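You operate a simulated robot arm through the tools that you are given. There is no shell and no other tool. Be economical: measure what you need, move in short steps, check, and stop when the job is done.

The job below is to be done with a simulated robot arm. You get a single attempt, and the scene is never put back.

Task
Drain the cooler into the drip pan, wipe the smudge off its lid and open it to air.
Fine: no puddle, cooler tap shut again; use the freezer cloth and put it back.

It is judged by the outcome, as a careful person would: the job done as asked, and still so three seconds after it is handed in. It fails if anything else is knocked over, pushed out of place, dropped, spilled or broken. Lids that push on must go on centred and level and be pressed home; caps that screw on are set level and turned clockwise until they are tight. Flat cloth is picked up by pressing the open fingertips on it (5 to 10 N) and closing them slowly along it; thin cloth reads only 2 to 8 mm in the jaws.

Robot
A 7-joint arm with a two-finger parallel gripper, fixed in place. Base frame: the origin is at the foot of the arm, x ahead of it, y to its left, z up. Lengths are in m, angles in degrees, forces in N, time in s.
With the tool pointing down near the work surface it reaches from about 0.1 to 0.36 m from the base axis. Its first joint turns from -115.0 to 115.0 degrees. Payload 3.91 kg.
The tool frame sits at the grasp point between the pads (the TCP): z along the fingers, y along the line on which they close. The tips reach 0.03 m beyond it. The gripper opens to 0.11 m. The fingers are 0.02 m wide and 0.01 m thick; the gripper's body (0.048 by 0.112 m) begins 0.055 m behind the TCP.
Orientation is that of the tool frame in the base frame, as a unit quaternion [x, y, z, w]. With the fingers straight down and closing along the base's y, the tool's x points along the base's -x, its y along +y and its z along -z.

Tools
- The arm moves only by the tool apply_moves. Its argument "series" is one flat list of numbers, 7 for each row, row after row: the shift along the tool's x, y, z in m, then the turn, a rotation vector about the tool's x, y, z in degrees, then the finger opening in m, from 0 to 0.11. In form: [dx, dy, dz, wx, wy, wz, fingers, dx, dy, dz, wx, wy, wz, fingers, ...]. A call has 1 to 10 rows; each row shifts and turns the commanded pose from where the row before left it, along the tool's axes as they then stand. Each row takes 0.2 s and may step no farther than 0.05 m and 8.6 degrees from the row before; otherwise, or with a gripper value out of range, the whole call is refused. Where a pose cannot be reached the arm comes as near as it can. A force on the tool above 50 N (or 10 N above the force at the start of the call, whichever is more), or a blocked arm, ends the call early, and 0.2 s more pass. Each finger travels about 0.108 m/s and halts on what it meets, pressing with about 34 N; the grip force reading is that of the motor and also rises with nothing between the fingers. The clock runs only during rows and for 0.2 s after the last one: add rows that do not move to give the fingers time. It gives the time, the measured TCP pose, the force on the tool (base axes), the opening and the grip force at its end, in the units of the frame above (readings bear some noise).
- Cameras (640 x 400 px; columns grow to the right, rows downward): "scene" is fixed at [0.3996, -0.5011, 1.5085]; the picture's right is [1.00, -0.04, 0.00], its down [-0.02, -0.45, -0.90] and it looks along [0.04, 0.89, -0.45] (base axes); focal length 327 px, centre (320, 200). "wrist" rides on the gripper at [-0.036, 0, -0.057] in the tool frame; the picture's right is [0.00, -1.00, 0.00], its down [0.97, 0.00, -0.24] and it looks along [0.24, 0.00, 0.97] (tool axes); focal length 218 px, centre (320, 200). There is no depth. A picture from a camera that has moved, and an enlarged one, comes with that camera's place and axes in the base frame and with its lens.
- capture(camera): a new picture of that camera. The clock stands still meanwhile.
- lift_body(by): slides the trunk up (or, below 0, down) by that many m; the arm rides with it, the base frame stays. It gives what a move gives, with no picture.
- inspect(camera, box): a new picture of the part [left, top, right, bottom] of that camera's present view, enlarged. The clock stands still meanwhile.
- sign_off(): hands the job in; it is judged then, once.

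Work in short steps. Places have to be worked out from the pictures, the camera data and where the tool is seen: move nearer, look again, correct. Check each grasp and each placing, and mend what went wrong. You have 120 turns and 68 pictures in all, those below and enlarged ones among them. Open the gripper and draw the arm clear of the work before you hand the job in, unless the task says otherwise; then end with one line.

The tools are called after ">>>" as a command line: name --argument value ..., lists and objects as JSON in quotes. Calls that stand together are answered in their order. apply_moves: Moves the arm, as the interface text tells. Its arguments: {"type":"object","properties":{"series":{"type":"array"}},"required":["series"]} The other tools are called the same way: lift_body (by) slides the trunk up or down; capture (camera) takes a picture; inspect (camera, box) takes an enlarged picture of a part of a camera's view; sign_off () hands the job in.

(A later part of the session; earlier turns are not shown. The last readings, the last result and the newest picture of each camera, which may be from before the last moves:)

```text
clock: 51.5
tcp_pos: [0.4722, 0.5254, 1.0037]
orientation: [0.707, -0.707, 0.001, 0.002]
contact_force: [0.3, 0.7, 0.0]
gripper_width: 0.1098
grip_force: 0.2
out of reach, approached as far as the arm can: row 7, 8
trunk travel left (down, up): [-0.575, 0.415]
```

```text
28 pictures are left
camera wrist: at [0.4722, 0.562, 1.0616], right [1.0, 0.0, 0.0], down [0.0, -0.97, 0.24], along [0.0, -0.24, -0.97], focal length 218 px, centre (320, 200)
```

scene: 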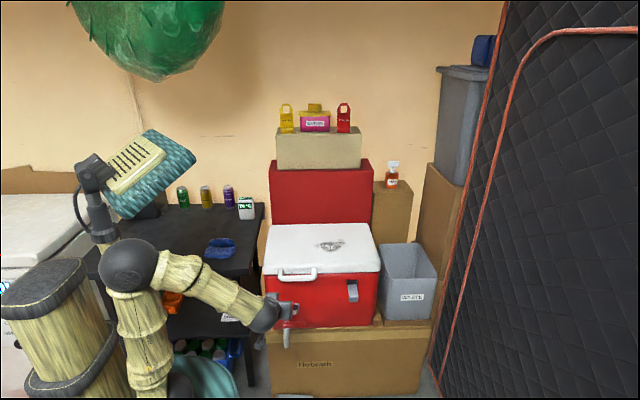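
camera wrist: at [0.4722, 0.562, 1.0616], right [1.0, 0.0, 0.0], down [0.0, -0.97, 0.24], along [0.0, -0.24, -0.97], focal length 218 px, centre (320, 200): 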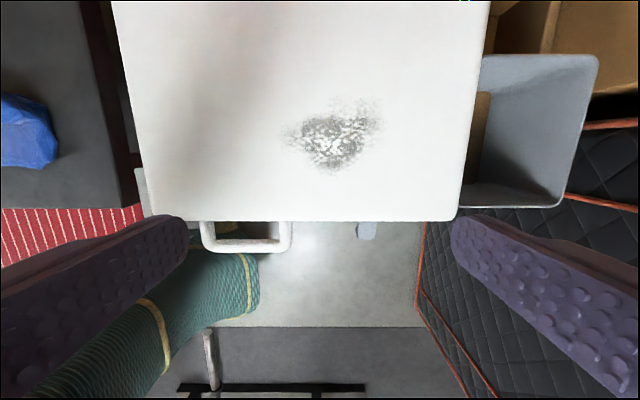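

The smudge spans x 0.42–0.55, y 0.53–0.62, and the arm reaches a radius of only about 0.70 with the tool vertical. I'll therefore wipe with an outward tilt. Now I go to the cloth.

>>> apply_moves --series '[0, 0.05, 0, 0, 0, 0, 0.11, 0, 0.05, 0, 0, 0, 0, 0.11, 0, 0, 0, 0, 0, 8.6, 0.11, 0, 0, 0, 0, 0, 8.6, 0.11, 0, 0, 0, 0, 0, 8.6, 0.11, 0, 0, 0, 0, 0, 8.6, 0.11, 0, 0, 0, 0, 0, 8.6, 0.11, 0, 0, 0, 0, 0, 8.6, 0.11, 0, 0, 0, 0, 0, 8.6, 0.11, 0, 0, 0, 0, 0, 8.6, 0.11]'

>>> apply_moves --series '[0, 0, 0, 0, 0, 8.6, 0.11, 0, 0, 0, 0, 0, 8.6, 0.11, 0, 0, 0, 0, 0, 4, 0.11, 0.045, 0, 0, 0, 0, 0, 0.11, 0.045, 0, 0, 0, 0, 0, 0.11, 0.045, 0, 0, 0, 0, 0, 0.11, 0.045, 0, 0, 0, 0, 0, 0.11, 0.045, 0, 0, 0, 0, 0, 0.11, 0.045, 0, 0, 0, 0, 0, 0.11]'

```text
clock: 53.7
tcp_pos: [0.3992, 0.5669, 1.0224]
orientation: [-0.183, 0.983, 0.0, 0.0]
contact_force: [0.1, 0.5, -0.4]
gripper_width: 0.11
grip_force: 0.2
out of reach, approached as far as the arm can: row 1, 2
trunk travel left (down, up): [-0.575, 0.415]
```

```text
clock: 55.7
tcp_pos: [0.1541, 0.641, 1.0544]
orientation: [0.0, 1.0, -0.001, 0.001]
contact_force: [-0.8, 0.2, 0.0]
gripper_width: 0.11
grip_force: 0.1
out of reach, approached as far as the arm can: row 4, 5, 6, 7, 8, 9
trunk travel left (down, up): [-0.575, 0.415]
```

The pose drifted slightly toward the reach limit, so I correct toward a hover above the cloth.

>>> apply_moves --series '[0.03, -0.03, 0.02, 0, 0, 0, 0.11, 0.03, -0.03, 0.02, 0, 0, 0, 0.11, 0.03, -0.02, 0.02, 0, 0, 0, 0.11, 0.008, 0, 0.02, 0, 0, 0, 0.11]'

>>> capture --camera "wrist"

```text
clock: 56.7
tcp_pos: [0.0635, 0.6643, 1.0107]
orientation: [0.001, 1.0, -0.002, 0.0]
contact_force: [0.1, 0.9, 0.0]
gripper_width: 0.11
grip_force: 0.0
out of reach, approached as far as the arm can: row 1, 2, 3, 4
trunk travel left (down, up): [-0.575, 0.415]
```

```text
27 pictures are left
camera wrist: at [0.0993, 0.6634, 1.0684], right [0.0, -1.0, 0.0], down [-0.97, 0.0, 0.24], along [-0.24, 0.0, -0.97], focal length 218 px, centre (320, 200)
```

wrist: 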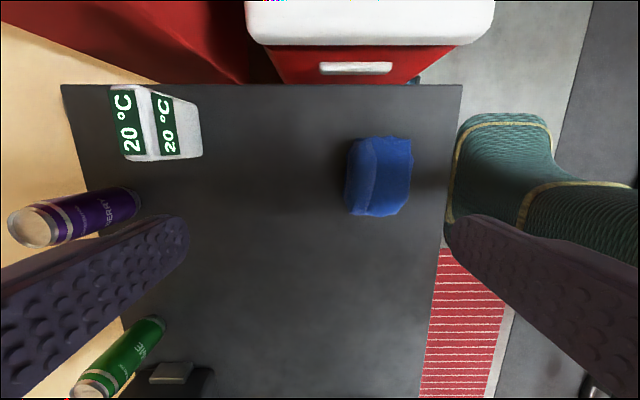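

The arm seems limited by wrist yaw rather than distance. I relieve it by yawing about 26° and check whether the position settles at the command.

>>> apply_moves --series '[0, 0, 0, 0, 0, -8.6, 0.11, 0, 0, 0, 0, 0, -8.6, 0.11, 0, 0, 0, 0, 0, -8.6, 0.11]'

```text
clock: 57.5
tcp_pos: [0.0644, 0.6641, 1.0111]
orientation: [-0.224, 0.975, -0.001, 0.001]
contact_force: [0.1, 0.1, 0.5]
gripper_width: 0.1102
grip_force: 0.1
trunk travel left (down, up): [-0.575, 0.415]
```

>>> apply_moves --series '[0.0175, -0.036, 0.02, 0, 0, 0, 0.11, 0.0175, -0.036, 0.02, 0, 0, 0, 0.11]'

```text
clock: 58.1
tcp_pos: [0.0647, 0.6655, 1.0023]
orientation: [-0.223, 0.975, -0.001, 0.001]
contact_force: [0.1, 0.8, 0.6]
gripper_width: 0.1099
grip_force: 0.1
out of reach, approached as far as the arm can: row 1, 2
trunk travel left (down, up): [-0.575, 0.415]
```

It will not pull in directly at this height, so I try moving up and sideways to unlock the configuration.

>>> apply_moves --series '[0, 0, -0.04, 0, 0, 0, 0.11, 0, 0, -0.04, 0, 0, 0, 0.11, 0, 0, -0.04, 0, 0, 0, 0.11, 0.0175, -0.036, 0, 0, 0, 0, 0.11, 0.0175, -0.036, 0, 0, 0, 0, 0.11]'

>>> capture --camera "scene"

```text
clock: 59.3
tcp_pos: [0.0664, 0.6175, 1.1209]
orientation: [-0.223, 0.975, 0.0, 0.0]
contact_force: [-0.5, -0.1, 0.2]
gripper_width: 0.1098
grip_force: 0.1
out of reach, approached as far as the arm can: row 1, 2, 3, 4, 5
trunk travel left (down, up): [-0.575, 0.415]
```

```text
26 pictures are left
```

scene: 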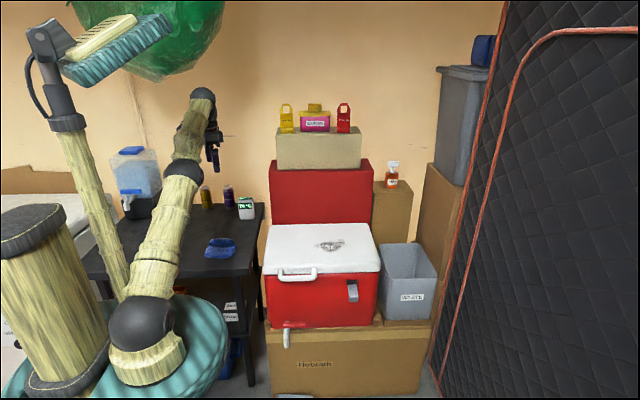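

The arm is fully straight and stuck at its reach limit. I pull inward toward the shoulder in small steps to bend the elbow again.

>>> apply_moves --series '[0.0025, -0.004, 0.0036, 0, 0, 0, 0.11, 0.0025, -0.004, 0.0036, 0, 0, 0, 0.11, 0.0025, -0.004, 0.0036, 0, 0, 0, 0.11, 0.0025, -0.004, 0.0036, 0, 0, 0, 0.11, 0.0025, -0.004, 0.0036, 0, 0, 0, 0.11, 0.0025, -0.004, 0.0036, 0, 0, 0, 0.11, 0.0025, -0.004, 0.0036, 0, 0, 0, 0.11, 0.0025, -0.004, 0.0036, 0, 0, 0, 0.11]'

```text
clock: 61.1
tcp_pos: [0.0664, 0.6178, 1.1223]
orientation: [-0.223, 0.975, 0.0, 0.0]
contact_force: [0.0, -0.1, 0.8]
gripper_width: 0.11
grip_force: 0.2
out of reach, approached as far as the arm can: row 1, 2, 3, 4, 5, 6, 7, 8
trunk travel left (down, up): [-0.575, 0.415]
```

Still stuck at the singularity. I try tilting the tool outward while pulling in, which brings the wrist joint closer.

>>> apply_moves --series '[0, 0, 0, -7.7, -3.7, 0, 0.11, 0, 0, 0, -7.7, -3.7, 0, 0.11, 0, 0, 0, -7.7, -3.7, 0, 0.11, 0, 0, 0, -7.7, -3.7, 0, 0.11]'

```text
clock: 62.1
tcp_pos: [0.0687, 0.7171, 1.1803]
orientation: [-0.214, 0.932, 0.287, 0.065]
contact_force: [-0.5, 1.0, -0.1]
gripper_width: 0.1101
grip_force: 0.0
out of reach, approached as far as the arm can: row 1, 2, 3, 4
trunk travel left (down, up): [-0.575, 0.415]
```

The elbow stays straight. I try a pure downward tangential move along the tool axis, which should split between shoulder and elbow.

>>> apply_moves --series '[0, 0, 0.03, 0, 0, 0, 0.11, 0, 0, 0.03, 0, 0, 0, 0.11]'

>>> apply_moves --series '[0, -0.03, 0, 0, 0, 0, 0.11]'

```text
clock: 62.7
tcp_pos: [0.0668, 0.749, 1.1256]
orientation: [-0.213, 0.932, 0.285, 0.065]
contact_force: [0.5, 0.3, 0.0]
gripper_width: 0.1101
grip_force: 0.0
out of reach, approached as far as the arm can: row 2
trunk travel left (down, up): [-0.575, 0.415]
```

```text
clock: 63.1
tcp_pos: [0.0799, 0.7239, 1.1115]
orientation: [-0.213, 0.932, 0.287, 0.066]
contact_force: [0.4, 1.5, 0.5]
gripper_width: 0.1099
grip_force: 0.2
trunk travel left (down, up): [-0.575, 0.415]
```

That unlocked it. I pull in further along −y and check.

>>> apply_moves --series '[0.0144, -0.0297, -0.0226, 0, 0, 0, 0.11, 0.0144, -0.0297, -0.0226, 0, 0, 0, 0.11, 0.0144, -0.0297, -0.0226, 0, 0, 0, 0.11, 0.0144, -0.0297, -0.0226, 0, 0, 0, 0.11, 0, 0, 0, 7.7, 3.7, 0, 0.11, 0, 0, 0, 7.7, 3.7, 0, 0.11, 0, 0, 0, 7.7, 3.7, 0, 0.11, 0, 0, 0, 7.7, 3.7, 0, 0.11]'

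```text
clock: 64.9
tcp_pos: [0.0792, 0.5646, 1.1135]
orientation: [-0.223, 0.975, -0.001, 0.0]
contact_force: [0.1, 0.3, -0.1]
gripper_width: 0.1101
grip_force: 0.1
trunk travel left (down, up): [-0.575, 0.415]
```

The arm is bendable again. I lower the trunk, straighten the yaw, and hover closer above the cloth.

>>> lift_body --by -0.2

>>> apply_moves --series '[0, 0, 0, 0, 0, 8.6, 0.11, 0, 0, 0, 0, 0, 8.6, 0.11, 0, 0, 0, 0, 0, 8.6, 0.11, 0.012, 0.015, 0.02, 0, 0, 0, 0.11, 0.012, 0.015, 0.02, 0, 0, 0, 0.11]'

>>> capture --camera "wrist"

```text
clock: 67.1
tcp_pos: [0.0792, 0.5634, 0.9128]
orientation: [-0.224, 0.975, -0.001, 0.001]
contact_force: [0.3, -0.2, -0.1]
gripper_width: 0.1099
grip_force: 0.2
trunk travel left (down, up): [-0.375, 0.615]
```

```text
clock: 68.3
tcp_pos: [0.0542, 0.5944, 0.8737]
orientation: [-0.001, 1.0, 0.001, 0.001]
contact_force: [-0.3, 0.2, -0.5]
gripper_width: 0.1101
grip_force: 0.1
trunk travel left (down, up): [-0.375, 0.615]
```

```text
25 pictures are left
camera wrist: at [0.0913, 0.5939, 0.9305], right [0.0, -1.0, 0.0], down [-0.97, 0.0, 0.24], along [-0.24, 0.0, -0.97], focal length 218 px, centre (320, 200)
```

wrist: 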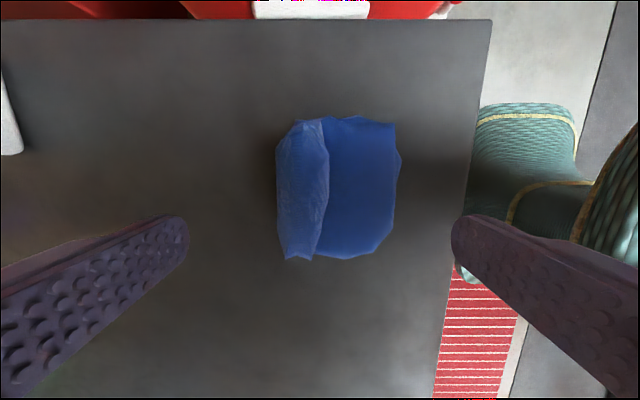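

The fold ridge is at y≈0.588–0.627 and the flat part extends to 0.53. I set the fingers at 0.07 around the fold centre and descend to just above the table.

>>> apply_moves --series '[0, 0.006, 0.02, 0, 0, 0, 0.075, 0, 0, 0.03, 0, 0, 0, 0.075, 0, 0, 0.03, 0, 0, 0, 0.075, 0, 0, 0.008, 0, 0, 0, 0.075]'

```text
clock: 69.3
tcp_pos: [0.0573, 0.6002, 0.7918]
orientation: [-0.001, 1.0, 0.007, 0.0]
contact_force: [2.4, 1.8, 49.0]
gripper_width: 0.0736
grip_force: 0.0
trunk travel left (down, up): [-0.375, 0.615]
```

Contact happened already at tip z≈0.762 with too much force (49 N). I back off slightly to the 5–10 N range.

>>> apply_moves --series '[0, 0, -0.003, 0, 0, 0, 0.075]'

```text
clock: 69.7
tcp_pos: [0.0569, 0.599, 0.7927]
orientation: [0.0, 1.0, 0.004, 0.0]
contact_force: [2.6, 4.1, 44.4]
gripper_width: 0.0731
grip_force: 0.1
trunk travel left (down, up): [-0.375, 0.615]
```

>>> apply_moves --series '[0, 0, -0.006, 0, 0, 0, 0.075]'

```text
clock: 70.1
tcp_pos: [0.0571, 0.5995, 0.7931]
orientation: [0.0, 1.0, -0.002, 0.0]
contact_force: [1.2, 4.2, 15.8]
gripper_width: 0.0731
grip_force: 0.0
trunk travel left (down, up): [-0.375, 0.615]
```

>>> apply_moves --series '[0, 0, -0.0015, 0, 0, 0, 0.073, 0, 0, 0, 0, 0, 0, 0.06, 0, 0, 0, 0, 0, 0, 0.048, 0, 0, 0, 0, 0, 0, 0.038, 0, 0, 0, 0, 0, 0, 0.028, 0, 0, 0, 0, 0, 0, 0.018, 0, 0, 0, 0, 0, 0, 0.01, 0, 0, 0, 0, 0, 0, 0.0, 0, 0, 0, 0, 0, 0, 0.0]'

>>> capture --camera "wrist"

```text
clock: 72.1
tcp_pos: [0.0572, 0.6001, 0.7964]
orientation: [0.0, 1.0, 0.0, 0.001]
contact_force: [0.5, -0.1, -0.8]
gripper_width: 0.0325
grip_force: 33.6
trunk travel left (down, up): [-0.375, 0.615]
```

```text
24 pictures are left
camera wrist: at [0.0922, 0.5996, 0.8532], right [0.0, -1.0, 0.0], down [-0.97, 0.0, 0.24], along [-0.24, 0.0, -0.97], focal length 218 px, centre (320, 200)
```

wrist: 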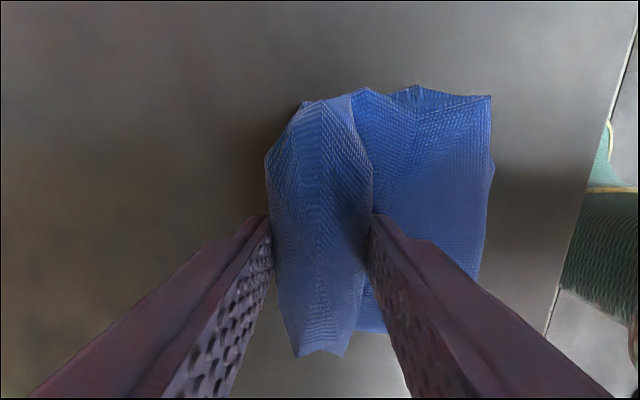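

The jaws hold the thick fold (32 mm) with 34 N. I lift slowly and check.

>>> apply_moves --series '[0, 0, -0.02, 0, 0, 0, 0, 0, 0, -0.03, 0, 0, 0, 0, 0, 0, -0.04, 0, 0, 0, 0, 0, 0, -0.04, 0, 0, 0, 0]'

>>> capture --camera "wrist"

>>> inspect --camera "scene" --box '[170, 180, 310, 268]'

```text
clock: 73.1
tcp_pos: [0.0575, 0.5993, 0.9242]
orientation: [0.0, 1.0, -0.002, 0.0]
contact_force: [-1.0, -0.2, -0.1]
gripper_width: 0.0327
grip_force: 34.1
trunk travel left (down, up): [-0.375, 0.615]
```

```text
23 pictures are left
camera wrist: at [0.0928, 0.5996, 0.9833], right [0.0, -1.0, 0.0], down [-0.97, 0.0, 0.24], along [-0.24, 0.0, -0.97], focal length 218 px, centre (320, 200)
```

wrist: 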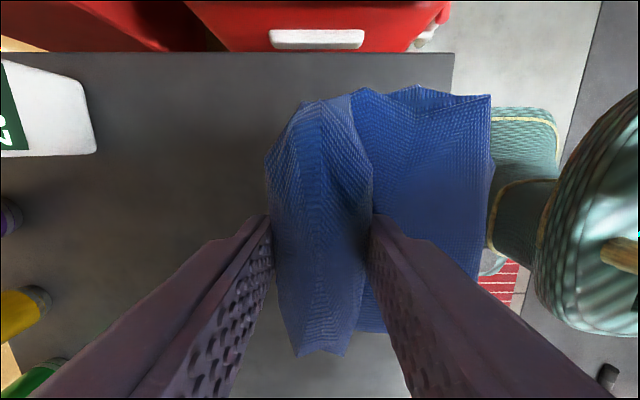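

```text
4.55 times, centred on (240, 224) of scene
camera zoom: at [0.3996, -0.5011, 1.5085], right [1.0, -0.04, 0.0], down [-0.02, -0.45, -0.9], along [0.04, 0.89, -0.45], focal length 1487 px, centre (684, 91)
```

zoom: 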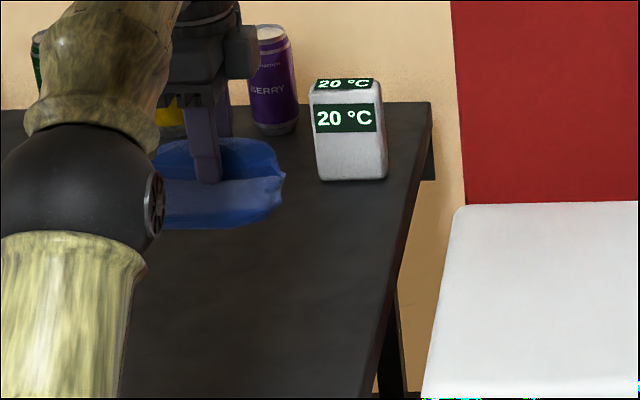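

The cloth is held well; it was at TCP (0.057, 0.600), yaw 0. A higher trunk gives more reach at lid height, so I raise it 0.4, descend some with the arm, and yaw to 90°, which makes the flat part extend toward +x.

>>> lift_body --by 0.4

>>> apply_moves --series '[0, -0.01, 0.03, 0, 0, -8.6, 0, 0, -0.01, 0.03, 0, 0, -8.6, 0, 0, -0.01, 0.03, 0, 0, -8.6, 0, 0, 0, 0.03, 0, 0, -8.6, 0, 0, 0, 0.03, 0, 0, -8.6, 0, 0, 0, 0.03, 0, 0, -8.6, 0, 0, 0, 0.03, 0, 0, -8.6, 0, 0, 0, 0, 0, 0, -8.6, 0, 0, 0, 0, 0, 0, -8.6, 0, 0, 0, 0, 0, 0, -8.6, 0]'

>>> apply_moves --series '[0, -0.04, 0, 0, 0, -4, 0, 0, -0.045, 0, 0, 0, 0, 0, 0, -0.045, 0, 0, 0, 0, 0, 0, -0.045, 0, 0, 0, 0, 0, 0, -0.045, 0, 0, 0, 0, 0, 0, -0.045, 0, 0, 0, 0, 0, 0, -0.045, 0, 0, 0, 0, 0, 0, -0.03, 0.03, 0, 0, 0, 0]'

```text
clock: 75.8
tcp_pos: [0.0574, 0.5806, 1.1664]
orientation: [-0.002, 0.994, -0.111, 0.003]
contact_force: [0.5, 0.6, -2.8]
gripper_width: 0.0327
grip_force: 33.6
trunk travel left (down, up): [-0.684, 0.306]
stopped: the arm was blocked; the commanded pose is now the measured one
```

```text
clock: 78.0
tcp_pos: [0.0641, 0.5012, 0.967]
orientation: [-0.681, 0.725, -0.081, -0.071]
contact_force: [-0.2, -0.3, -0.1]
gripper_width: 0.0328
grip_force: 34.3
trunk travel left (down, up): [-0.684, 0.306]
```

```text
clock: 79.8
tcp_pos: [0.4039, 0.4943, 0.9385]
orientation: [0.705, -0.701, 0.078, 0.073]
contact_force: [1.1, -0.9, -0.2]
gripper_width: 0.0327
grip_force: 34.1
trunk travel left (down, up): [-0.684, 0.306]
```

The trunk lift was blocked partway, and the tool is now pitched 12°. I check the scene for anything disturbed and correct the pitch.

>>> apply_moves --series '[0, 0, 0, 0, -8.2, 0, 0, 0, 0, 0, 0, -4, 0, 0]'

>>> capture --camera "scene"

>>> capture --camera "wrist"

```text
clock: 80.4
tcp_pos: [0.4041, 0.4947, 0.9396]
orientation: [0.709, -0.705, 0.002, -0.002]
contact_force: [-0.4, -0.2, -1.0]
gripper_width: 0.0325
grip_force: 34.1
trunk travel left (down, up): [-0.684, 0.306]
```

```text
21 pictures are left
```

scene: 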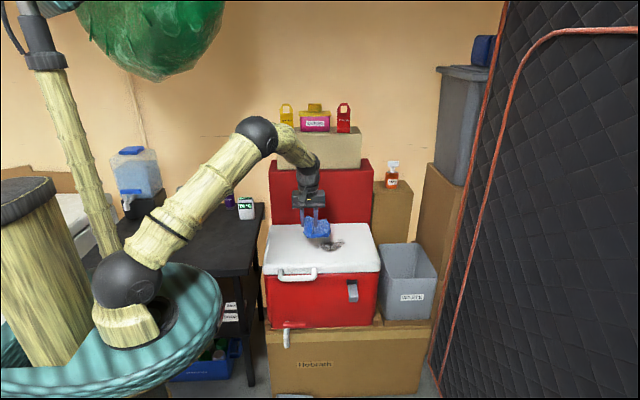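

```text
20 pictures are left
camera wrist: at [0.4035, 0.5295, 0.9971], right [1.0, 0.01, 0.01], down [0.0, -0.97, 0.24], along [0.01, -0.24, -0.97], focal length 218 px, centre (320, 200)
```

wrist: 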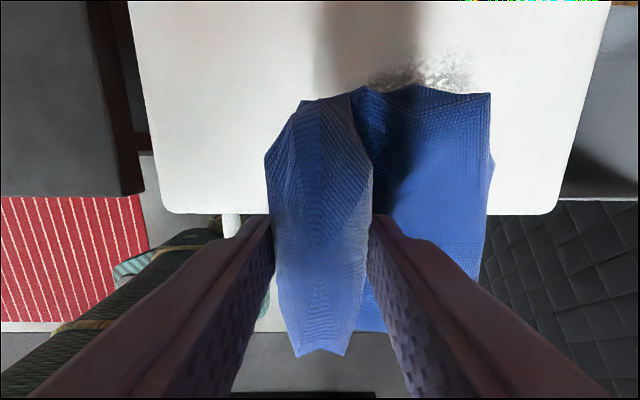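

Nothing looks disturbed. I move over the smudge and descend toward the lid.

>>> apply_moves --series '[-0.027, -0.022, 0, 0, 0, 0, 0, -0.027, -0.022, 0.02, 0, 0, 0, 0, -0.026, -0.021, 0.03, 0, 0, 0, 0, 0, 0, 0.03, 0, 0, 0, 0, 0, 0, 0.02, 0, 0, 0, 0]'

```text
clock: 81.6
tcp_pos: [0.4677, 0.5718, 0.8405]
orientation: [0.709, -0.705, 0.002, -0.002]
contact_force: [0.6, 0.1, -0.1]
gripper_width: 0.0327
grip_force: 33.9
out of reach, approached as far as the arm can: row 4
trunk travel left (down, up): [-0.684, 0.306]
```

>>> apply_moves --series '[0, 0, 0.008, 0, 0, 0, 0, 0, 0, 0.006, 0, 0, 0, 0, 0, 0, 0.005, 0, 0, 0, 0, 0, 0, 0.004, 0, 0, 0, 0]'

```text
clock: 82.6
tcp_pos: [0.4671, 0.57, 0.817]
orientation: [0.708, -0.706, 0.003, -0.001]
contact_force: [-0.4, -0.2, -0.6]
gripper_width: 0.033
grip_force: 33.9
trunk travel left (down, up): [-0.684, 0.306]
```

>>> apply_moves --series '[0, 0, 0.004, 0, 0, 0, 0, 0, 0, 0.003, 0, 0, 0, 0, 0, 0, 0.003, 0, 0, 0, 0]'

```text
clock: 83.4
tcp_pos: [0.4652, 0.5703, 0.8162]
orientation: [0.709, -0.705, 0.002, -0.009]
contact_force: [4.3, 5.5, 41.4]
gripper_width: 0.0329
grip_force: 34.2
out of reach, approached as far as the arm can: row 3
trunk travel left (down, up): [-0.684, 0.306]
```

Contact at TCP z≈0.816, pressing too hard (41 N). I ease off to about 10 N.

>>> apply_moves --series '[0, 0, -0.005, 0, 0, 0, 0]'

```text
clock: 83.8
tcp_pos: [0.4652, 0.5707, 0.8157]
orientation: [0.709, -0.705, 0.002, -0.005]
contact_force: [7.1, 10.1, 26.1]
gripper_width: 0.0329
grip_force: 34.2
trunk travel left (down, up): [-0.684, 0.306]
```

>>> apply_moves --series '[0.015, 0, -0.002, 0, 0, 0, 0, 0.015, 0, 0, 0, 0, 0, 0, 0, -0.015, 0, 0, 0, 0, 0, -0.015, 0, 0, 0, 0, 0, 0, -0.015, 0, 0, 0, 0, 0, 0]'

```text
clock: 85.0
tcp_pos: [0.4852, 0.5553, 0.8155]
orientation: [0.709, -0.705, 0.004, -0.003]
contact_force: [7.7, -7.1, 24.1]
gripper_width: 0.0329
grip_force: 33.9
out of reach, approached as far as the arm can: row 1, 2, 3, 4, 5
trunk travel left (down, up): [-0.684, 0.306]
```

>>> apply_moves --series '[-0.015, 0, 0, 0, 0, 0, 0, 0, 0.015, 0, 0, 0, 0, 0, 0.015, 0.01, 0, 0, 0, 0, 0, 0.015, 0, 0, 0, 0, 0, 0, 0, 0.015, 0, 0, 0, 0, 0, -0.015, 0, 0, 0, 0, 0, 0, -0.015, 0, 0, 0, 0, 0, 0]'

```text
clock: 86.6
tcp_pos: [0.4387, 0.5571, 0.8168]
orientation: [0.709, -0.705, 0.003, -0.003]
contact_force: [0.4, -8.5, 23.8]
gripper_width: 0.0328
grip_force: 33.9
out of reach, approached as far as the arm can: row 1
trunk travel left (down, up): [-0.684, 0.306]
```

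Contact stayed at about 24 N over the sweep. I lift and look at the smudge.

>>> apply_moves --series '[0.01, 0, -0.02, 0, 0, 0, 0, 0.03, 0.02, -0.03, 0, 0, 0, 0, 0.04, 0.02, -0.02, 0, 0, 0, 0, 0.045, 0, 0, 0, 0, 0, 0]'

>>> inspect --camera "scene" --box '[260, 200, 400, 288]'

```text
clock: 87.6
tcp_pos: [0.3994, 0.433, 0.8824]
orientation: [0.709, -0.705, 0.003, -0.002]
contact_force: [-0.3, -0.1, -0.5]
gripper_width: 0.0327
grip_force: 33.4
trunk travel left (down, up): [-0.684, 0.306]
```

```text
4.55 times, centred on (330, 244) of scene
camera zoom: at [0.3996, -0.5011, 1.5085], right [1.0, -0.04, 0.0], down [-0.02, -0.45, -0.9], along [0.04, 0.89, -0.45], focal length 1487 px, centre (274, 0)
```

zoom: 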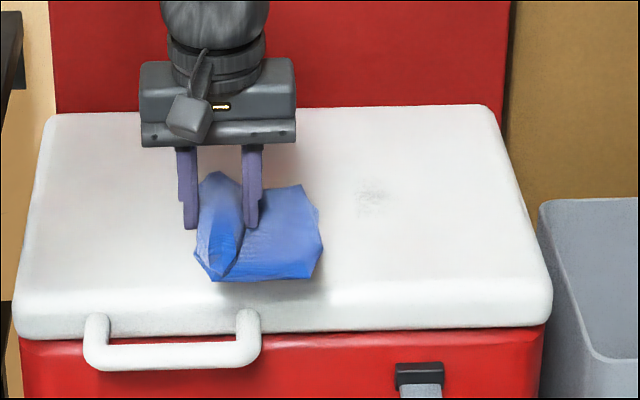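

Only a faint residue remains near (0.536, 0.568). I wipe again, centred further +x.

>>> apply_moves --series '[-0.032, -0.0225, 0, 0, 0, 0, 0, -0.032, -0.0225, 0, 0, 0, 0, 0, -0.032, -0.0225, 0, 0, 0, 0, 0, -0.031, -0.0225, 0.01, 0, 0, 0, 0, 0, 0, 0.025, 0, 0, 0, 0, 0, 0, 0.02, 0, 0, 0, 0, 0, 0, 0.008, 0, 0, 0, 0, 0, 0, 0.005, 0, 0, 0, 0]'

```text
clock: 89.4
tcp_pos: [0.4844, 0.5551, 0.8184]
orientation: [0.709, -0.706, 0.002, -0.003]
contact_force: [0.1, -0.6, 4.0]
gripper_width: 0.0326
grip_force: 34.4
out of reach, approached as far as the arm can: row 5, 7
trunk travel left (down, up): [-0.684, 0.306]
```

>>> apply_moves --series '[0, -0.006, 0.0025, 0, 0, 0, 0, 0.012, -0.003, 0, 0, 0, 0, 0, 0.012, 0, 0, 0, 0, 0, 0, -0.012, 0, 0, 0, 0, 0, 0, -0.012, 0, 0, 0, 0, 0, 0, -0.012, 0, 0, 0, 0, 0, 0, 0.012, 0.01, 0, 0, 0, 0, 0, 0, -0.01, 0, 0, 0, 0, 0, 0.012, 0, 0, 0, 0, 0, 0]'

>>> apply_moves --series '[0.01, 0, -0.02, 0, 0, 0, 0, 0.03, 0.02, -0.03, 0, 0, 0, 0, 0.04, 0.03, -0.02, 0, 0, 0, 0, 0.045, 0.03, 0, 0, 0, 0, 0]'

>>> inspect --camera "scene" --box '[260, 200, 400, 288]'

```text
clock: 91.4
tcp_pos: [0.4842, 0.5286, 0.8158]
orientation: [0.71, -0.705, 0.002, -0.002]
contact_force: [-1.0, 0.1, 8.9]
gripper_width: 0.0328
grip_force: 33.5
out of reach, approached as far as the arm can: row 1, 6
trunk travel left (down, up): [-0.684, 0.306]
```

```text
refused: row 3 steps farther than a row can; nothing moved
```

```text
4.55 times, centred on (330, 244) of scene
camera zoom: at [0.3996, -0.5011, 1.5085], right [1.0, -0.04, 0.0], down [-0.02, -0.45, -0.9], along [0.04, 0.89, -0.45], focal length 1487 px, centre (274, 0)
```

zoom: 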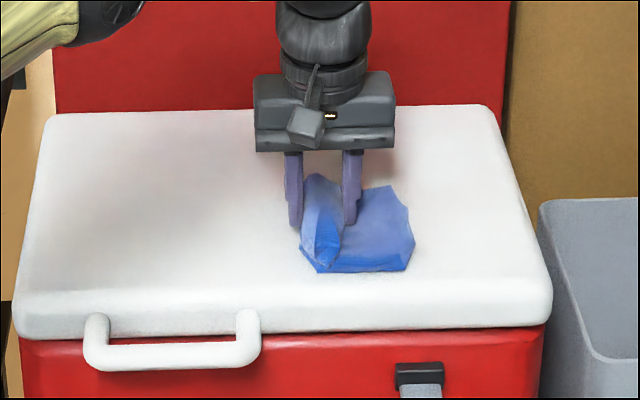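

I lift off in smaller steps and check the lid again.

>>> apply_moves --series '[0.01, 0, -0.02, 0, 0, 0, 0, 0.02, 0.03, -0.03, 0, 0, 0, 0, 0.02, 0.03, -0.02, 0, 0, 0, 0, 0.02, 0.03, -0.01, 0, 0, 0, 0, 0, 0.04, 0, 0, 0, 0, 0]'

>>> inspect --camera "scene" --box '[260, 200, 400, 288]'

```text
clock: 92.6
tcp_pos: [0.3526, 0.4587, 0.8932]
orientation: [0.709, -0.705, 0.003, -0.002]
contact_force: [-0.6, 0.4, 0.3]
gripper_width: 0.0327
grip_force: 33.7
trunk travel left (down, up): [-0.684, 0.306]
```

```text
4.55 times, centred on (330, 244) of scene
camera zoom: at [0.3996, -0.5011, 1.5085], right [1.0, -0.04, 0.0], down [-0.02, -0.45, -0.9], along [0.04, 0.89, -0.45], focal length 1487 px, centre (274, 0)
```

zoom: 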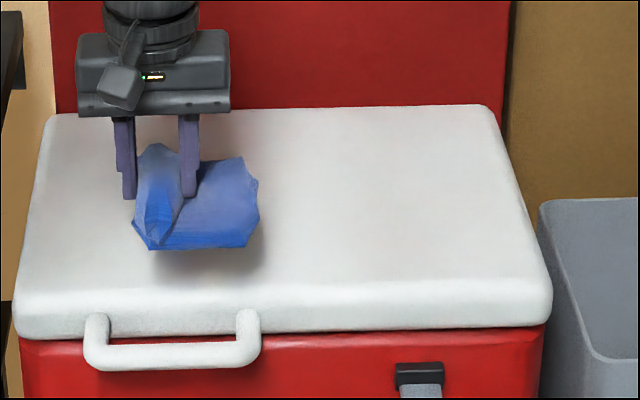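

The lid is clean. Now I return the cloth to its spot on the table.

>>> apply_moves --series '[0, 0, -0.04, 0, 0, 0, 0, 0, 0.04, -0.02, 0, 0, 0, 0, 0, 0.043, 0, 0, 0, 0, 0, 0, 0.043, 0, 0, 0, 0, 0, 0, 0.043, 0, 0, 0, 0, 0, 0, 0.043, 0, 0, 0, 0, 0, 0, 0.043, 0, 0, 0, 0, 0, 0, 0.04, 0, 0, 0, 0, 0]'

>>> apply_moves --series '[0, 0, 0, 0, 0, 8.6, 0, 0, 0, 0, 0, 0, 8.6, 0, 0, 0, 0, 0, 0, 8.6, 0, 0, 0, 0, 0, 0, 8.6, 0, 0, 0, 0, 0, 0, 8.6, 0, 0, 0, 0, 0, 0, 8.6, 0, 0, 0, 0, 0, 0, 8.6, 0, 0, 0, 0, 0, 0, 8.6, 0, 0, 0, 0, 0, 0, 8.6, 0, 0, 0, 0, 0, 0, 8.6, 0]'

>>> apply_moves --series '[0, 0.04, 0, 0, 0, 4, 0, 0, 0.04, 0, 0, 0, 0, 0, 0, 0.04, 0, 0, 0, 0, 0]'

```text
clock: 94.4
tcp_pos: [0.0566, 0.4577, 0.9531]
orientation: [0.709, -0.705, 0.003, -0.001]
contact_force: [0.4, 0.1, 0.0]
gripper_width: 0.0323
grip_force: 34.1
trunk travel left (down, up): [-0.684, 0.306]
```

```text
clock: 96.6
tcp_pos: [0.0588, 0.4576, 0.9529]
orientation: [-0.037, 0.999, 0.0, 0.003]
contact_force: [0.0, -0.4, -0.5]
gripper_width: 0.0323
grip_force: 34.0
trunk travel left (down, up): [-0.684, 0.306]
```

```text
clock: 97.4
tcp_pos: [0.0549, 0.5787, 0.9513]
orientation: [-0.002, 1.0, -0.001, 0.004]
contact_force: [-0.3, -0.1, -0.5]
gripper_width: 0.0328
grip_force: 34.0
trunk travel left (down, up): [-0.684, 0.306]
```

Adjusting to the original spot and lowering to just above the resting height (0.797).

>>> apply_moves --series '[-0.002, 0.021, 0.03, 0, 0, 0, 0, 0, 0, 0.045, 0, 0, 0, 0, 0, 0, 0.045, 0, 0, 0, 0, 0, 0, 0.025, 0, 0, 0, 0, 0, 0, 0.007, 0, 0, 0, 0]'

```text
clock: 98.6
tcp_pos: [0.0581, 0.5964, 0.8004]
orientation: [-0.003, 1.0, -0.001, 0.004]
contact_force: [-0.2, -0.2, -0.5]
gripper_width: 0.0323
grip_force: 33.8
trunk travel left (down, up): [-0.684, 0.306]
```

>>> apply_moves --series '[0, 0.003, 0.003, 0, 0, 0, 0, 0, 0, 0.001, 0, 0, 0, 0.034, 0, 0, 0, 0, 0, 0, 0.045, 0, 0, 0, 0, 0, 0, 0.07, 0, 0, 0, 0, 0, 0, 0.085, 0, 0, -0.02, 0, 0, 0, 0.085, 0, 0, -0.04, 0, 0, 0, 0.085, 0, 0, -0.04, 0, 0, 0, 0.085]'

>>> capture --camera "wrist"

```text
clock: 100.4
tcp_pos: [0.0572, 0.5998, 0.8985]
orientation: [-0.002, 1.0, 0.0, 0.004]
contact_force: [0.5, 0.6, 0.8]
gripper_width: 0.0851
grip_force: 0.0
trunk travel left (down, up): [-0.684, 0.306]
```

```text
16 pictures are left
camera wrist: at [0.0923, 0.6001, 0.9558], right [0.01, -1.0, 0.0], down [-0.97, -0.01, 0.23], along [-0.23, 0.0, -0.97], focal length 218 px, centre (320, 200)
```

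wrist: 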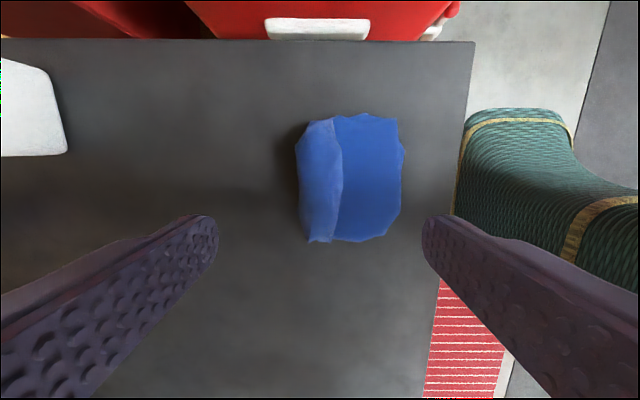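

The cloth is back exactly as it was. Now for the lid: I bring the closed fingers in front of the handle with the tool pointing horizontally at it, starting by moving in front and yawing.

>>> apply_moves --series '[-0.033, -0.033, 0, 0, 0, 0, 0, -0.033, -0.033, 0, 0, 0, 0, 0, -0.033, -0.033, 0, 0, 0, 0, 0, -0.033, -0.033, 0, 0, 0, 0, 0, -0.033, -0.033, 0, 0, 0, 0, 0, -0.033, -0.033, 0, 0, 0, 0, 0, -0.033, -0.033, 0, 0, 0, 0, 0, -0.033, -0.033, 0, 0, 0, 0, 0, -0.033, -0.033, 0, 0, 0, 0, 0]'

>>> apply_moves --series '[0, 0, 0, 0, 0, -8.6, 0, 0, 0, 0, 0, 0, -8.6, 0, 0, 0, 0, 0, 0, -8.6, 0, 0, 0, 0, 0, 0, -8.6, 0, 0, 0, 0, 0, 0, -8.6, 0, 0, 0, 0, 0, 0, -8.6, 0, 0, 0, 0, 0, 0, -8.6, 0, 0, 0, 0, 0, 0, -8.6, 0, 0, 0, 0, 0, 0, -8.6, 0, 0, 0, 0, 0, 0, -8.6, 0]'

>>> apply_moves --series '[0, 0, 0, 0, 0, -4, 0, 0, 0, 0, 0, -8.6, 0, 0, 0, 0, 0, 0, -8.6, 0, 0, 0, 0, 0, 0, -8.6, 0, 0, 0, 0, 0, 0, -8.6, 0, 0, 0, 0, 0, 0, -8.6, 0, 0, 0, 0, 0, 0, -8.6, 0, 0, 0, 0, 0, 0, -8.6, 0, 0, 0, 0, 0, 0, -8.6, 0, 0]'

```text
clock: 102.4
tcp_pos: [0.3572, 0.3052, 0.8986]
orientation: [-0.002, 1.0, 0.0, 0.003]
contact_force: [0.5, 0.4, -0.2]
gripper_width: 0.0
grip_force: 33.9
trunk travel left (down, up): [-0.684, 0.306]
```

```text
clock: 104.6
tcp_pos: [0.357, 0.3057, 0.8996]
orientation: [-0.684, 0.729, -0.003, 0.002]
contact_force: [0.3, 0.4, -0.1]
gripper_width: 0.0
grip_force: 33.7
trunk travel left (down, up): [-0.684, 0.306]
```

```text
clock: 106.6
tcp_pos: [0.3569, 0.3053, 0.9005]
orientation: [0.586, -0.58, -0.4, -0.401]
contact_force: [0.2, 0.5, 0.0]
gripper_width: 0.0003
grip_force: 33.7
trunk travel left (down, up): [-0.684, 0.306]
```

>>> apply_moves --series '[0, 0, 0, 0, -8.6, 0, 0, 0, 0, 0, 0, -8.6, 0, 0, 0, 0, 0, 0, -4, 0, 0]'

>>> lift_body --by -0.2

>>> capture --camera "wrist"

>>> inspect --camera "scene" --box '[260, 200, 400, 288]'

```text
clock: 107.4
tcp_pos: [0.3564, 0.3064, 0.8986]
orientation: [0.504, -0.496, -0.5, -0.5]
contact_force: [0.3, -0.4, 0.5]
gripper_width: 0.0001
grip_force: 34.0
trunk travel left (down, up): [-0.684, 0.306]
```

```text
clock: 109.6
tcp_pos: [0.3573, 0.3049, 0.6995]
orientation: [0.504, -0.497, -0.501, -0.499]
contact_force: [-0.3, -0.4, 0.0]
gripper_width: 0.0
grip_force: 34.2
trunk travel left (down, up): [-0.484, 0.506]
```

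```text
15 pictures are left
camera wrist: at [0.3563, 0.2485, 0.7361], right [1.0, 0.01, 0.01], down [0.01, -0.24, -0.97], along [0.0, 0.97, -0.24], focal length 218 px, centre (320, 200)
```

wrist: 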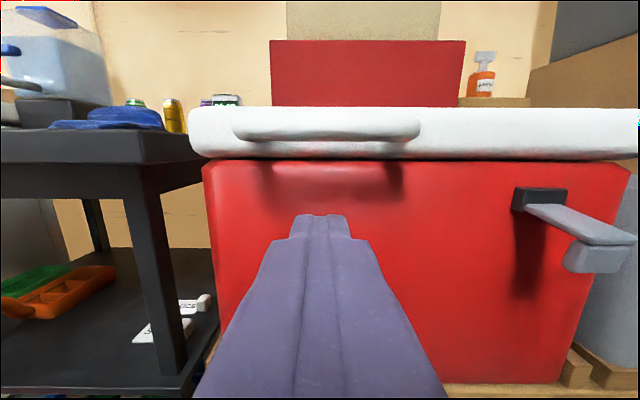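

```text
4.55 times, centred on (330, 244) of scene
camera zoom: at [0.3996, -0.5011, 1.5085], right [1.0, -0.04, 0.0], down [-0.02, -0.45, -0.9], along [0.04, 0.89, -0.45], focal length 1487 px, centre (274, 0)
```

zoom: 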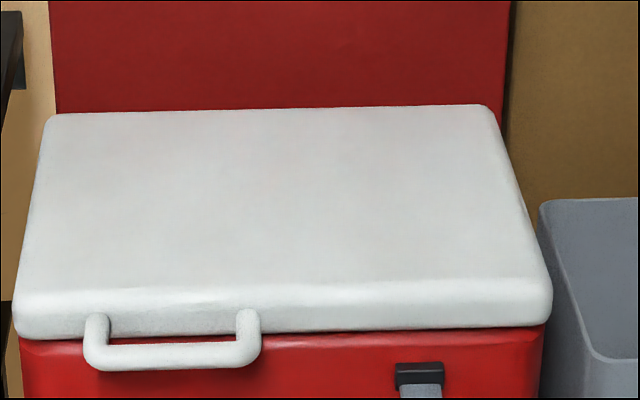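

The handle bar is at z≈0.748, y≈0.40, with the lid lip at z≈0.726 and the hinge near y≈0.725. I'll put the closed fingers under the bar pitched 15° down and rotate rigidly with the lid about the hinge. First I set the trunk higher and re-lower the tool, shifting to x≈0.325.

>>> lift_body --by 0.2

>>> apply_moves --series '[0.045, 0.016, 0, 0, 0, 0, 0, 0.045, 0.016, 0, 0, 0, 0, 0, 0.045, 0, 0, 0, 0, 0, 0, 0.045, 0, 0, 0, 0, 0, 0, 0.02, 0, 0, 0, 0, 0, 0, 0, 0, 0, 0, 7.5, 0, 0, 0, 0, 0, 0, 7.5, 0, 0]'

```text
clock: 111.7
tcp_pos: [0.356, 0.3049, 0.8987]
orientation: [0.503, -0.498, -0.499, -0.5]
contact_force: [0.8, 0.1, 0.0]
gripper_width: 0.0
grip_force: 33.7
trunk travel left (down, up): [-0.684, 0.306]
```

```text
clock: 113.3
tcp_pos: [0.3261, 0.3051, 0.699]
orientation: [0.564, -0.559, -0.429, -0.431]
contact_force: [0.1, 0.0, -0.3]
gripper_width: 0.0001
grip_force: 34.1
trunk travel left (down, up): [-0.684, 0.306]
```

>>> apply_moves --series '[-0.0139, 0, 0.035, 0, 0, 0, 0, -0.0139, 0, 0.035, 0, 0, 0, 0, -0.0138, 0, 0.034, 0, 0, 0, 0]'

>>> capture --camera "wrist"

```text
clock: 114.1
tcp_pos: [0.3246, 0.4175, 0.7118]
orientation: [0.564, -0.559, -0.429, -0.431]
contact_force: [-0.3, -0.5, -0.1]
gripper_width: 0.0002
grip_force: 34.1
trunk travel left (down, up): [-0.684, 0.306]
```

```text
13 pictures are left
camera wrist: at [0.3251, 0.3708, 0.7621], right [1.0, 0.0, 0.01], down [0.01, -0.49, -0.87], along [0.0, 0.87, -0.49], focal length 218 px, centre (320, 200)
```

wrist: 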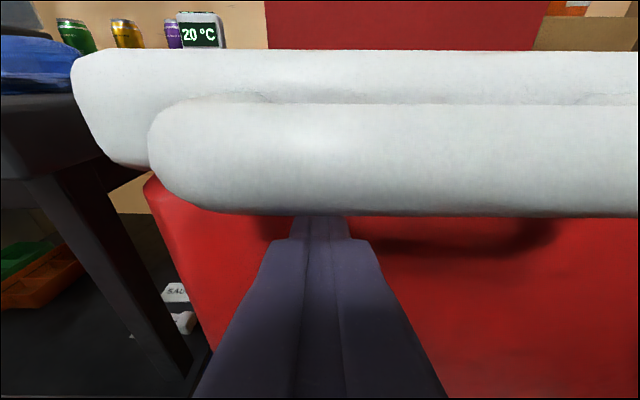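

The fingers are under the bar. I raise to contact and make the first two hinge-rotation steps, checking the force.

>>> apply_moves --series '[-0.0116, 0, -0.0031, 0, 0, 0, 0, -0.0417, 0, -0.0091, 0, 8, 0, 0, -0.0417, 0, -0.0091, 0, 8, 0, 0]'

>>> inspect --camera "scene" --box '[220, 130, 420, 330]'

```text
clock: 114.9
tcp_pos: [0.3236, 0.4272, 0.8096]
orientation: [0.619, -0.612, -0.347, -0.348]
contact_force: [0.8, 0.3, -0.4]
gripper_width: 0.0
grip_force: 33.4
trunk travel left (down, up): [-0.684, 0.306]
```

```text
2.00 times, centred on (320, 230) of scene
camera zoom: at [0.3996, -0.5011, 1.5085], right [1.0, -0.04, 0.0], down [-0.02, -0.45, -0.9], along [0.04, 0.89, -0.45], focal length 654 px, centre (320, 140)
```

zoom: 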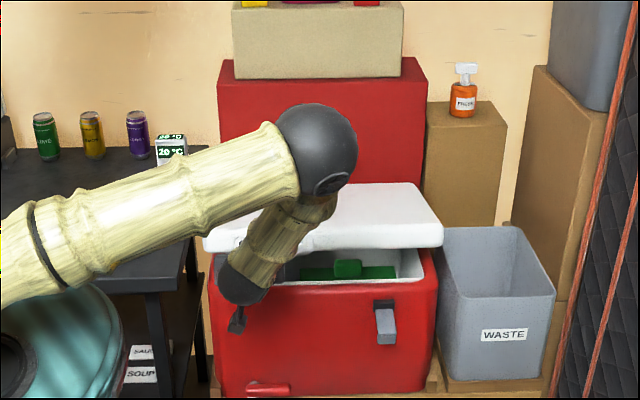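

The lid is opening, with items visible inside and negligible force. I continue the rotation.

>>> apply_moves --series '[-0.0417, 0, -0.0091, 0, 8, 0, 0, -0.0417, 0, -0.0091, 0, 8, 0, 0, -0.0417, 0, -0.0091, 0, 8, 0, 0]'

>>> inspect --camera "scene" --box '[220, 130, 420, 330]'

```text
clock: 115.7
tcp_pos: [0.3222, 0.4848, 0.9226]
orientation: [0.677, -0.672, -0.21, -0.214]
contact_force: [-0.5, 0.5, -0.1]
gripper_width: 0.0
grip_force: 34.6
trunk travel left (down, up): [-0.684, 0.306]
```

```text
2.00 times, centred on (320, 230) of scene
camera zoom: at [0.3996, -0.5011, 1.5085], right [1.0, -0.04, 0.0], down [-0.02, -0.45, -0.9], along [0.04, 0.89, -0.45], focal length 654 px, centre (320, 140)
```

zoom: 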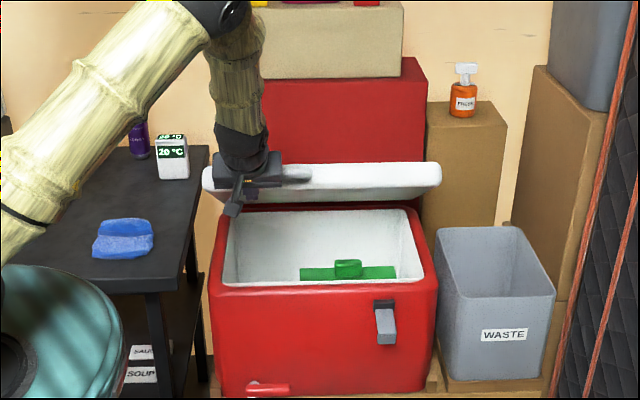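

The lid is at about 40°. I continue to about 64°.

>>> apply_moves --series '[-0.0417, 0, -0.0091, 0, 8, 0, 0, -0.0417, 0, -0.0091, 0, 8, 0, 0, -0.0417, 0, -0.0091, 0, 8, 0, 0]'

>>> inspect --camera "scene" --box '[220, 100, 420, 300]'

```text
clock: 116.5
tcp_pos: [0.3204, 0.5855, 1.0016]
orientation: [0.706, -0.702, -0.065, -0.068]
contact_force: [0.0, -0.1, 0.2]
gripper_width: 0.0001
grip_force: 33.6
trunk travel left (down, up): [-0.684, 0.306]
```

```text
2.00 times, centred on (320, 200) of scene
camera zoom: at [0.3996, -0.5011, 1.5085], right [1.0, -0.04, 0.0], down [-0.02, -0.45, -0.9], along [0.04, 0.89, -0.45], focal length 654 px, centre (320, 200)
```

zoom: 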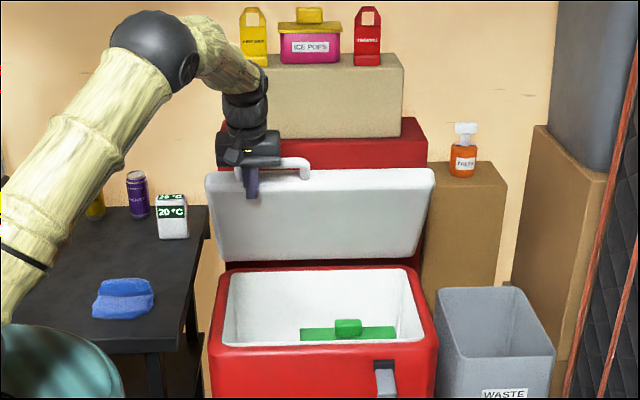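

The lid is at about 65–70°. To push it past vertical within reach, I back off slightly to test whether it stays, then re-angle the fingers lower on its underside.

>>> apply_moves --series '[0.0157, 0, 0.002, 0, 0, 0, 0, 0.0157, 0, 0.002, 0, 0, 0, 0]'

>>> inspect --camera "scene" --box '[220, 100, 420, 300]'

```text
clock: 117.1
tcp_pos: [0.3218, 0.5529, 0.994]
orientation: [0.706, -0.702, -0.066, -0.068]
contact_force: [-0.1, -0.3, 0.5]
gripper_width: 0.0001
grip_force: 34.3
trunk travel left (down, up): [-0.684, 0.306]
```

```text
2.00 times, centred on (320, 200) of scene
camera zoom: at [0.3996, -0.5011, 1.5085], right [1.0, -0.04, 0.0], down [-0.02, -0.45, -0.9], along [0.04, 0.89, -0.45], focal length 654 px, centre (320, 200)
```

zoom: 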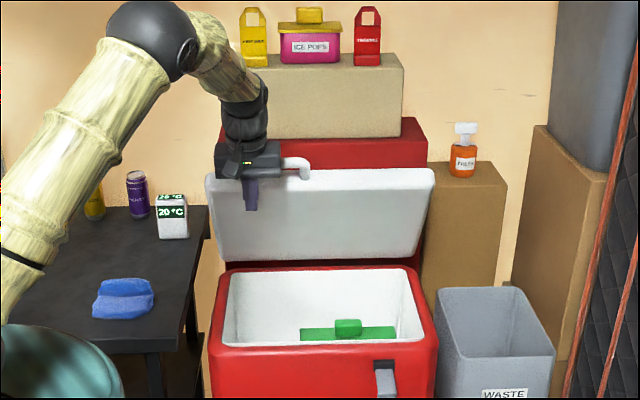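

The lid stays put by itself. I go lower, tilt the fingers forward, and push it gently further toward vertical.

>>> apply_moves --series '[0.0067, 0, 0.0343, 0, 0, 0, 0, 0.0067, 0, 0.0343, 0, 0, 0, 0, 0, 0, 0, 0, -8.5, 0, 0, 0, 0, 0, 0, -8.5, 0, 0, 0, 0, 0, 0, -8.5, 0, 0, 0, 0, 0, 0, -8.5, 0, 0, -0.0212, 0, 0.0212, 0, 0, 0, 0, -0.0212, 0, 0.0212, 0, 0, 0, 0, -0.0177, 0, 0.0177, 0, 0, 0, 0]'

>>> inspect --camera "scene" --box '[220, 100, 420, 300]'

```text
clock: 119.1
tcp_pos: [0.3225, 0.6365, 0.9264]
orientation: [0.655, -0.651, -0.269, -0.275]
contact_force: [0.0, -6.4, 12.7]
gripper_width: 0.0
grip_force: 34.2
trunk travel left (down, up): [-0.684, 0.306]
```

```text
2.00 times, centred on (320, 200) of scene
camera zoom: at [0.3996, -0.5011, 1.5085], right [1.0, -0.04, 0.0], down [-0.02, -0.45, -0.9], along [0.04, 0.89, -0.45], focal length 654 px, centre (320, 200)
```

zoom: 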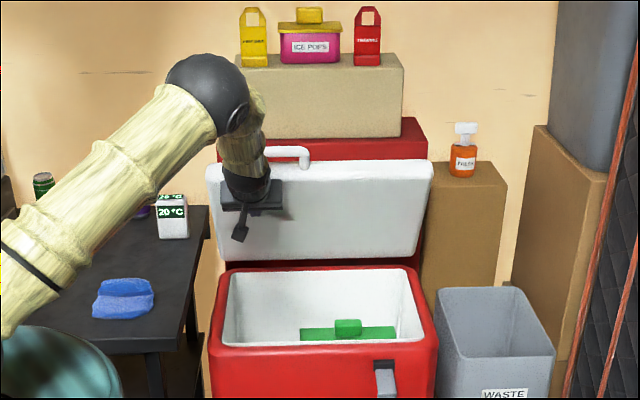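

It's now about 75–80°, with light resistance. I push 0.04 more.

>>> apply_moves --series '[-0.0141, 0, 0.0141, 0, 0, 0, 0, -0.0141, 0, 0.0141, 0, 0, 0, 0]'

>>> inspect --camera "scene" --box '[220, 100, 420, 300]'

```text
clock: 119.7
tcp_pos: [0.3231, 0.6752, 0.9214]
orientation: [0.657, -0.651, -0.268, -0.269]
contact_force: [-2.1, -10.7, 0.3]
gripper_width: 0.0002
grip_force: 34.1
trunk travel left (down, up): [-0.684, 0.306]
```

```text
2.00 times, centred on (320, 200) of scene
camera zoom: at [0.3996, -0.5011, 1.5085], right [1.0, -0.04, 0.0], down [-0.02, -0.45, -0.9], along [0.04, 0.89, -0.45], focal length 654 px, centre (320, 200)
```

zoom: 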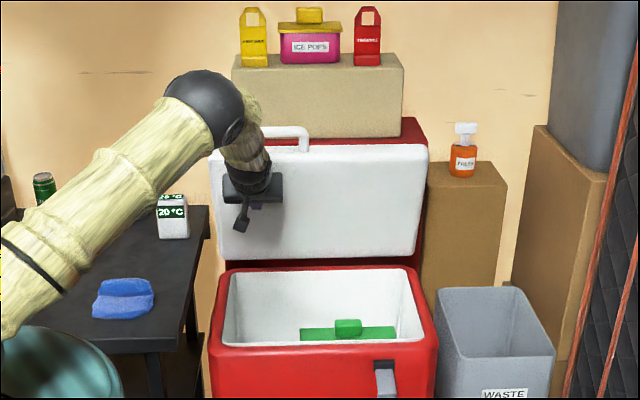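

The lid is about vertical. I retreat straight back, clear of the cooler, open the gripper, and verify.

>>> apply_moves --series '[0.0212, 0, -0.0212, 0, 0, 0, 0, 0.0283, 0, -0.0283, 0, 0, 0, 0, 0.0318, 0, -0.0318, 0, 0, 0, 0, 0.0318, 0, -0.0318, 0, 0, 0, 0, 0.0318, 0, -0.0318, 0, 0, 0, 0, 0.0318, 0, -0.0318, 0, 0, 0, 0, 0.0318, 0, -0.0318, 0, 0, 0, 0, 0.0318, 0, -0.0318, 0, 0, 0, 0.08, 0, 0, 0, 0, 0, 0, 0.08, 0, 0, 0, 0, 0, 0, 0.08]'

>>> capture --camera "scene"

>>> capture --camera "wrist"

```text
clock: 121.9
tcp_pos: [0.3245, 0.3381, 0.9228]
orientation: [0.656, -0.651, -0.269, -0.272]
contact_force: [0.3, -0.2, 1.0]
gripper_width: 0.0801
grip_force: 0.0
trunk travel left (down, up): [-0.684, 0.306]
```

```text
6 pictures are left
```

scene: 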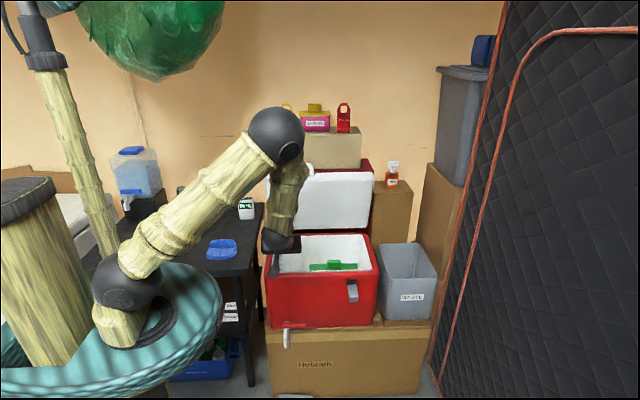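

```text
5 pictures are left
camera wrist: at [0.3234, 0.3224, 0.9896], right [1.0, 0.01, 0.01], down [0.01, -0.86, -0.52], along [0.0, 0.52, -0.86], focal length 218 px, centre (320, 200)
```

wrist: 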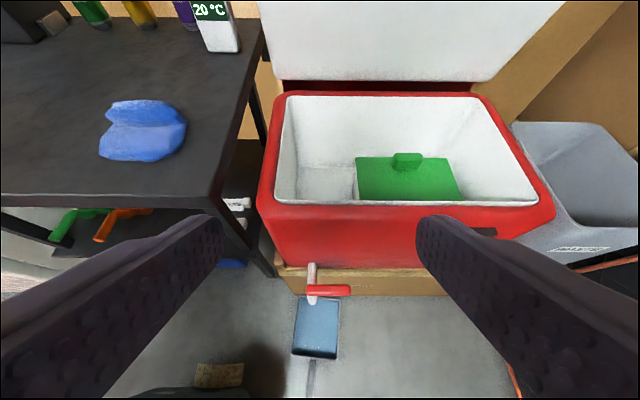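

The lid stays open, the cooler is empty of water, and the cloth is back. I take one final enlarged check of the tap and pan.

>>> inspect --camera "wrist" --box '[250, 240, 400, 390]'

>>> inspect --camera "wrist" --box '[240, 0, 560, 230]'

```text
2.67 times, centred on (325, 315) of wrist
camera zoom: at [0.3234, 0.3224, 0.9896], right [1.0, 0.01, 0.01], down [0.01, -0.86, -0.52], along [0.0, 0.52, -0.86], focal length 582 px, centre (307, -107)
```

zoom: 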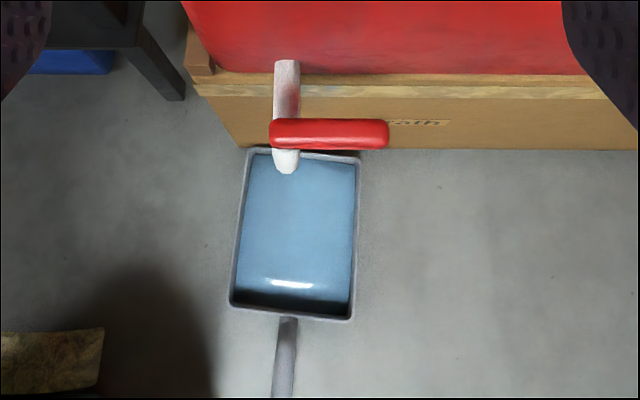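

```text
1.74 times, centred on (400, 115) of wrist
camera zoom: at [0.3234, 0.3224, 0.9896], right [1.0, 0.01, 0.01], down [0.01, -0.86, -0.52], along [0.0, 0.52, -0.86], focal length 380 px, centre (181, 348)
```

zoom: 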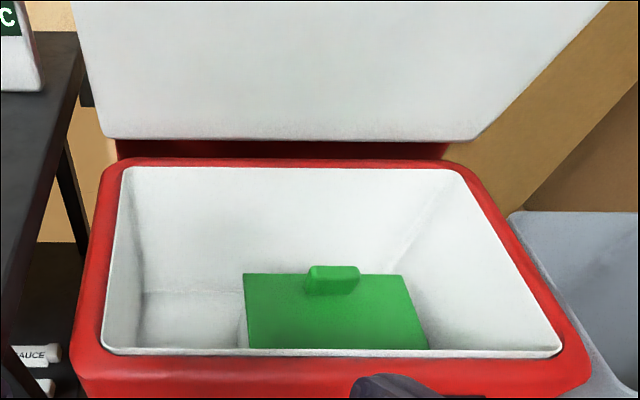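

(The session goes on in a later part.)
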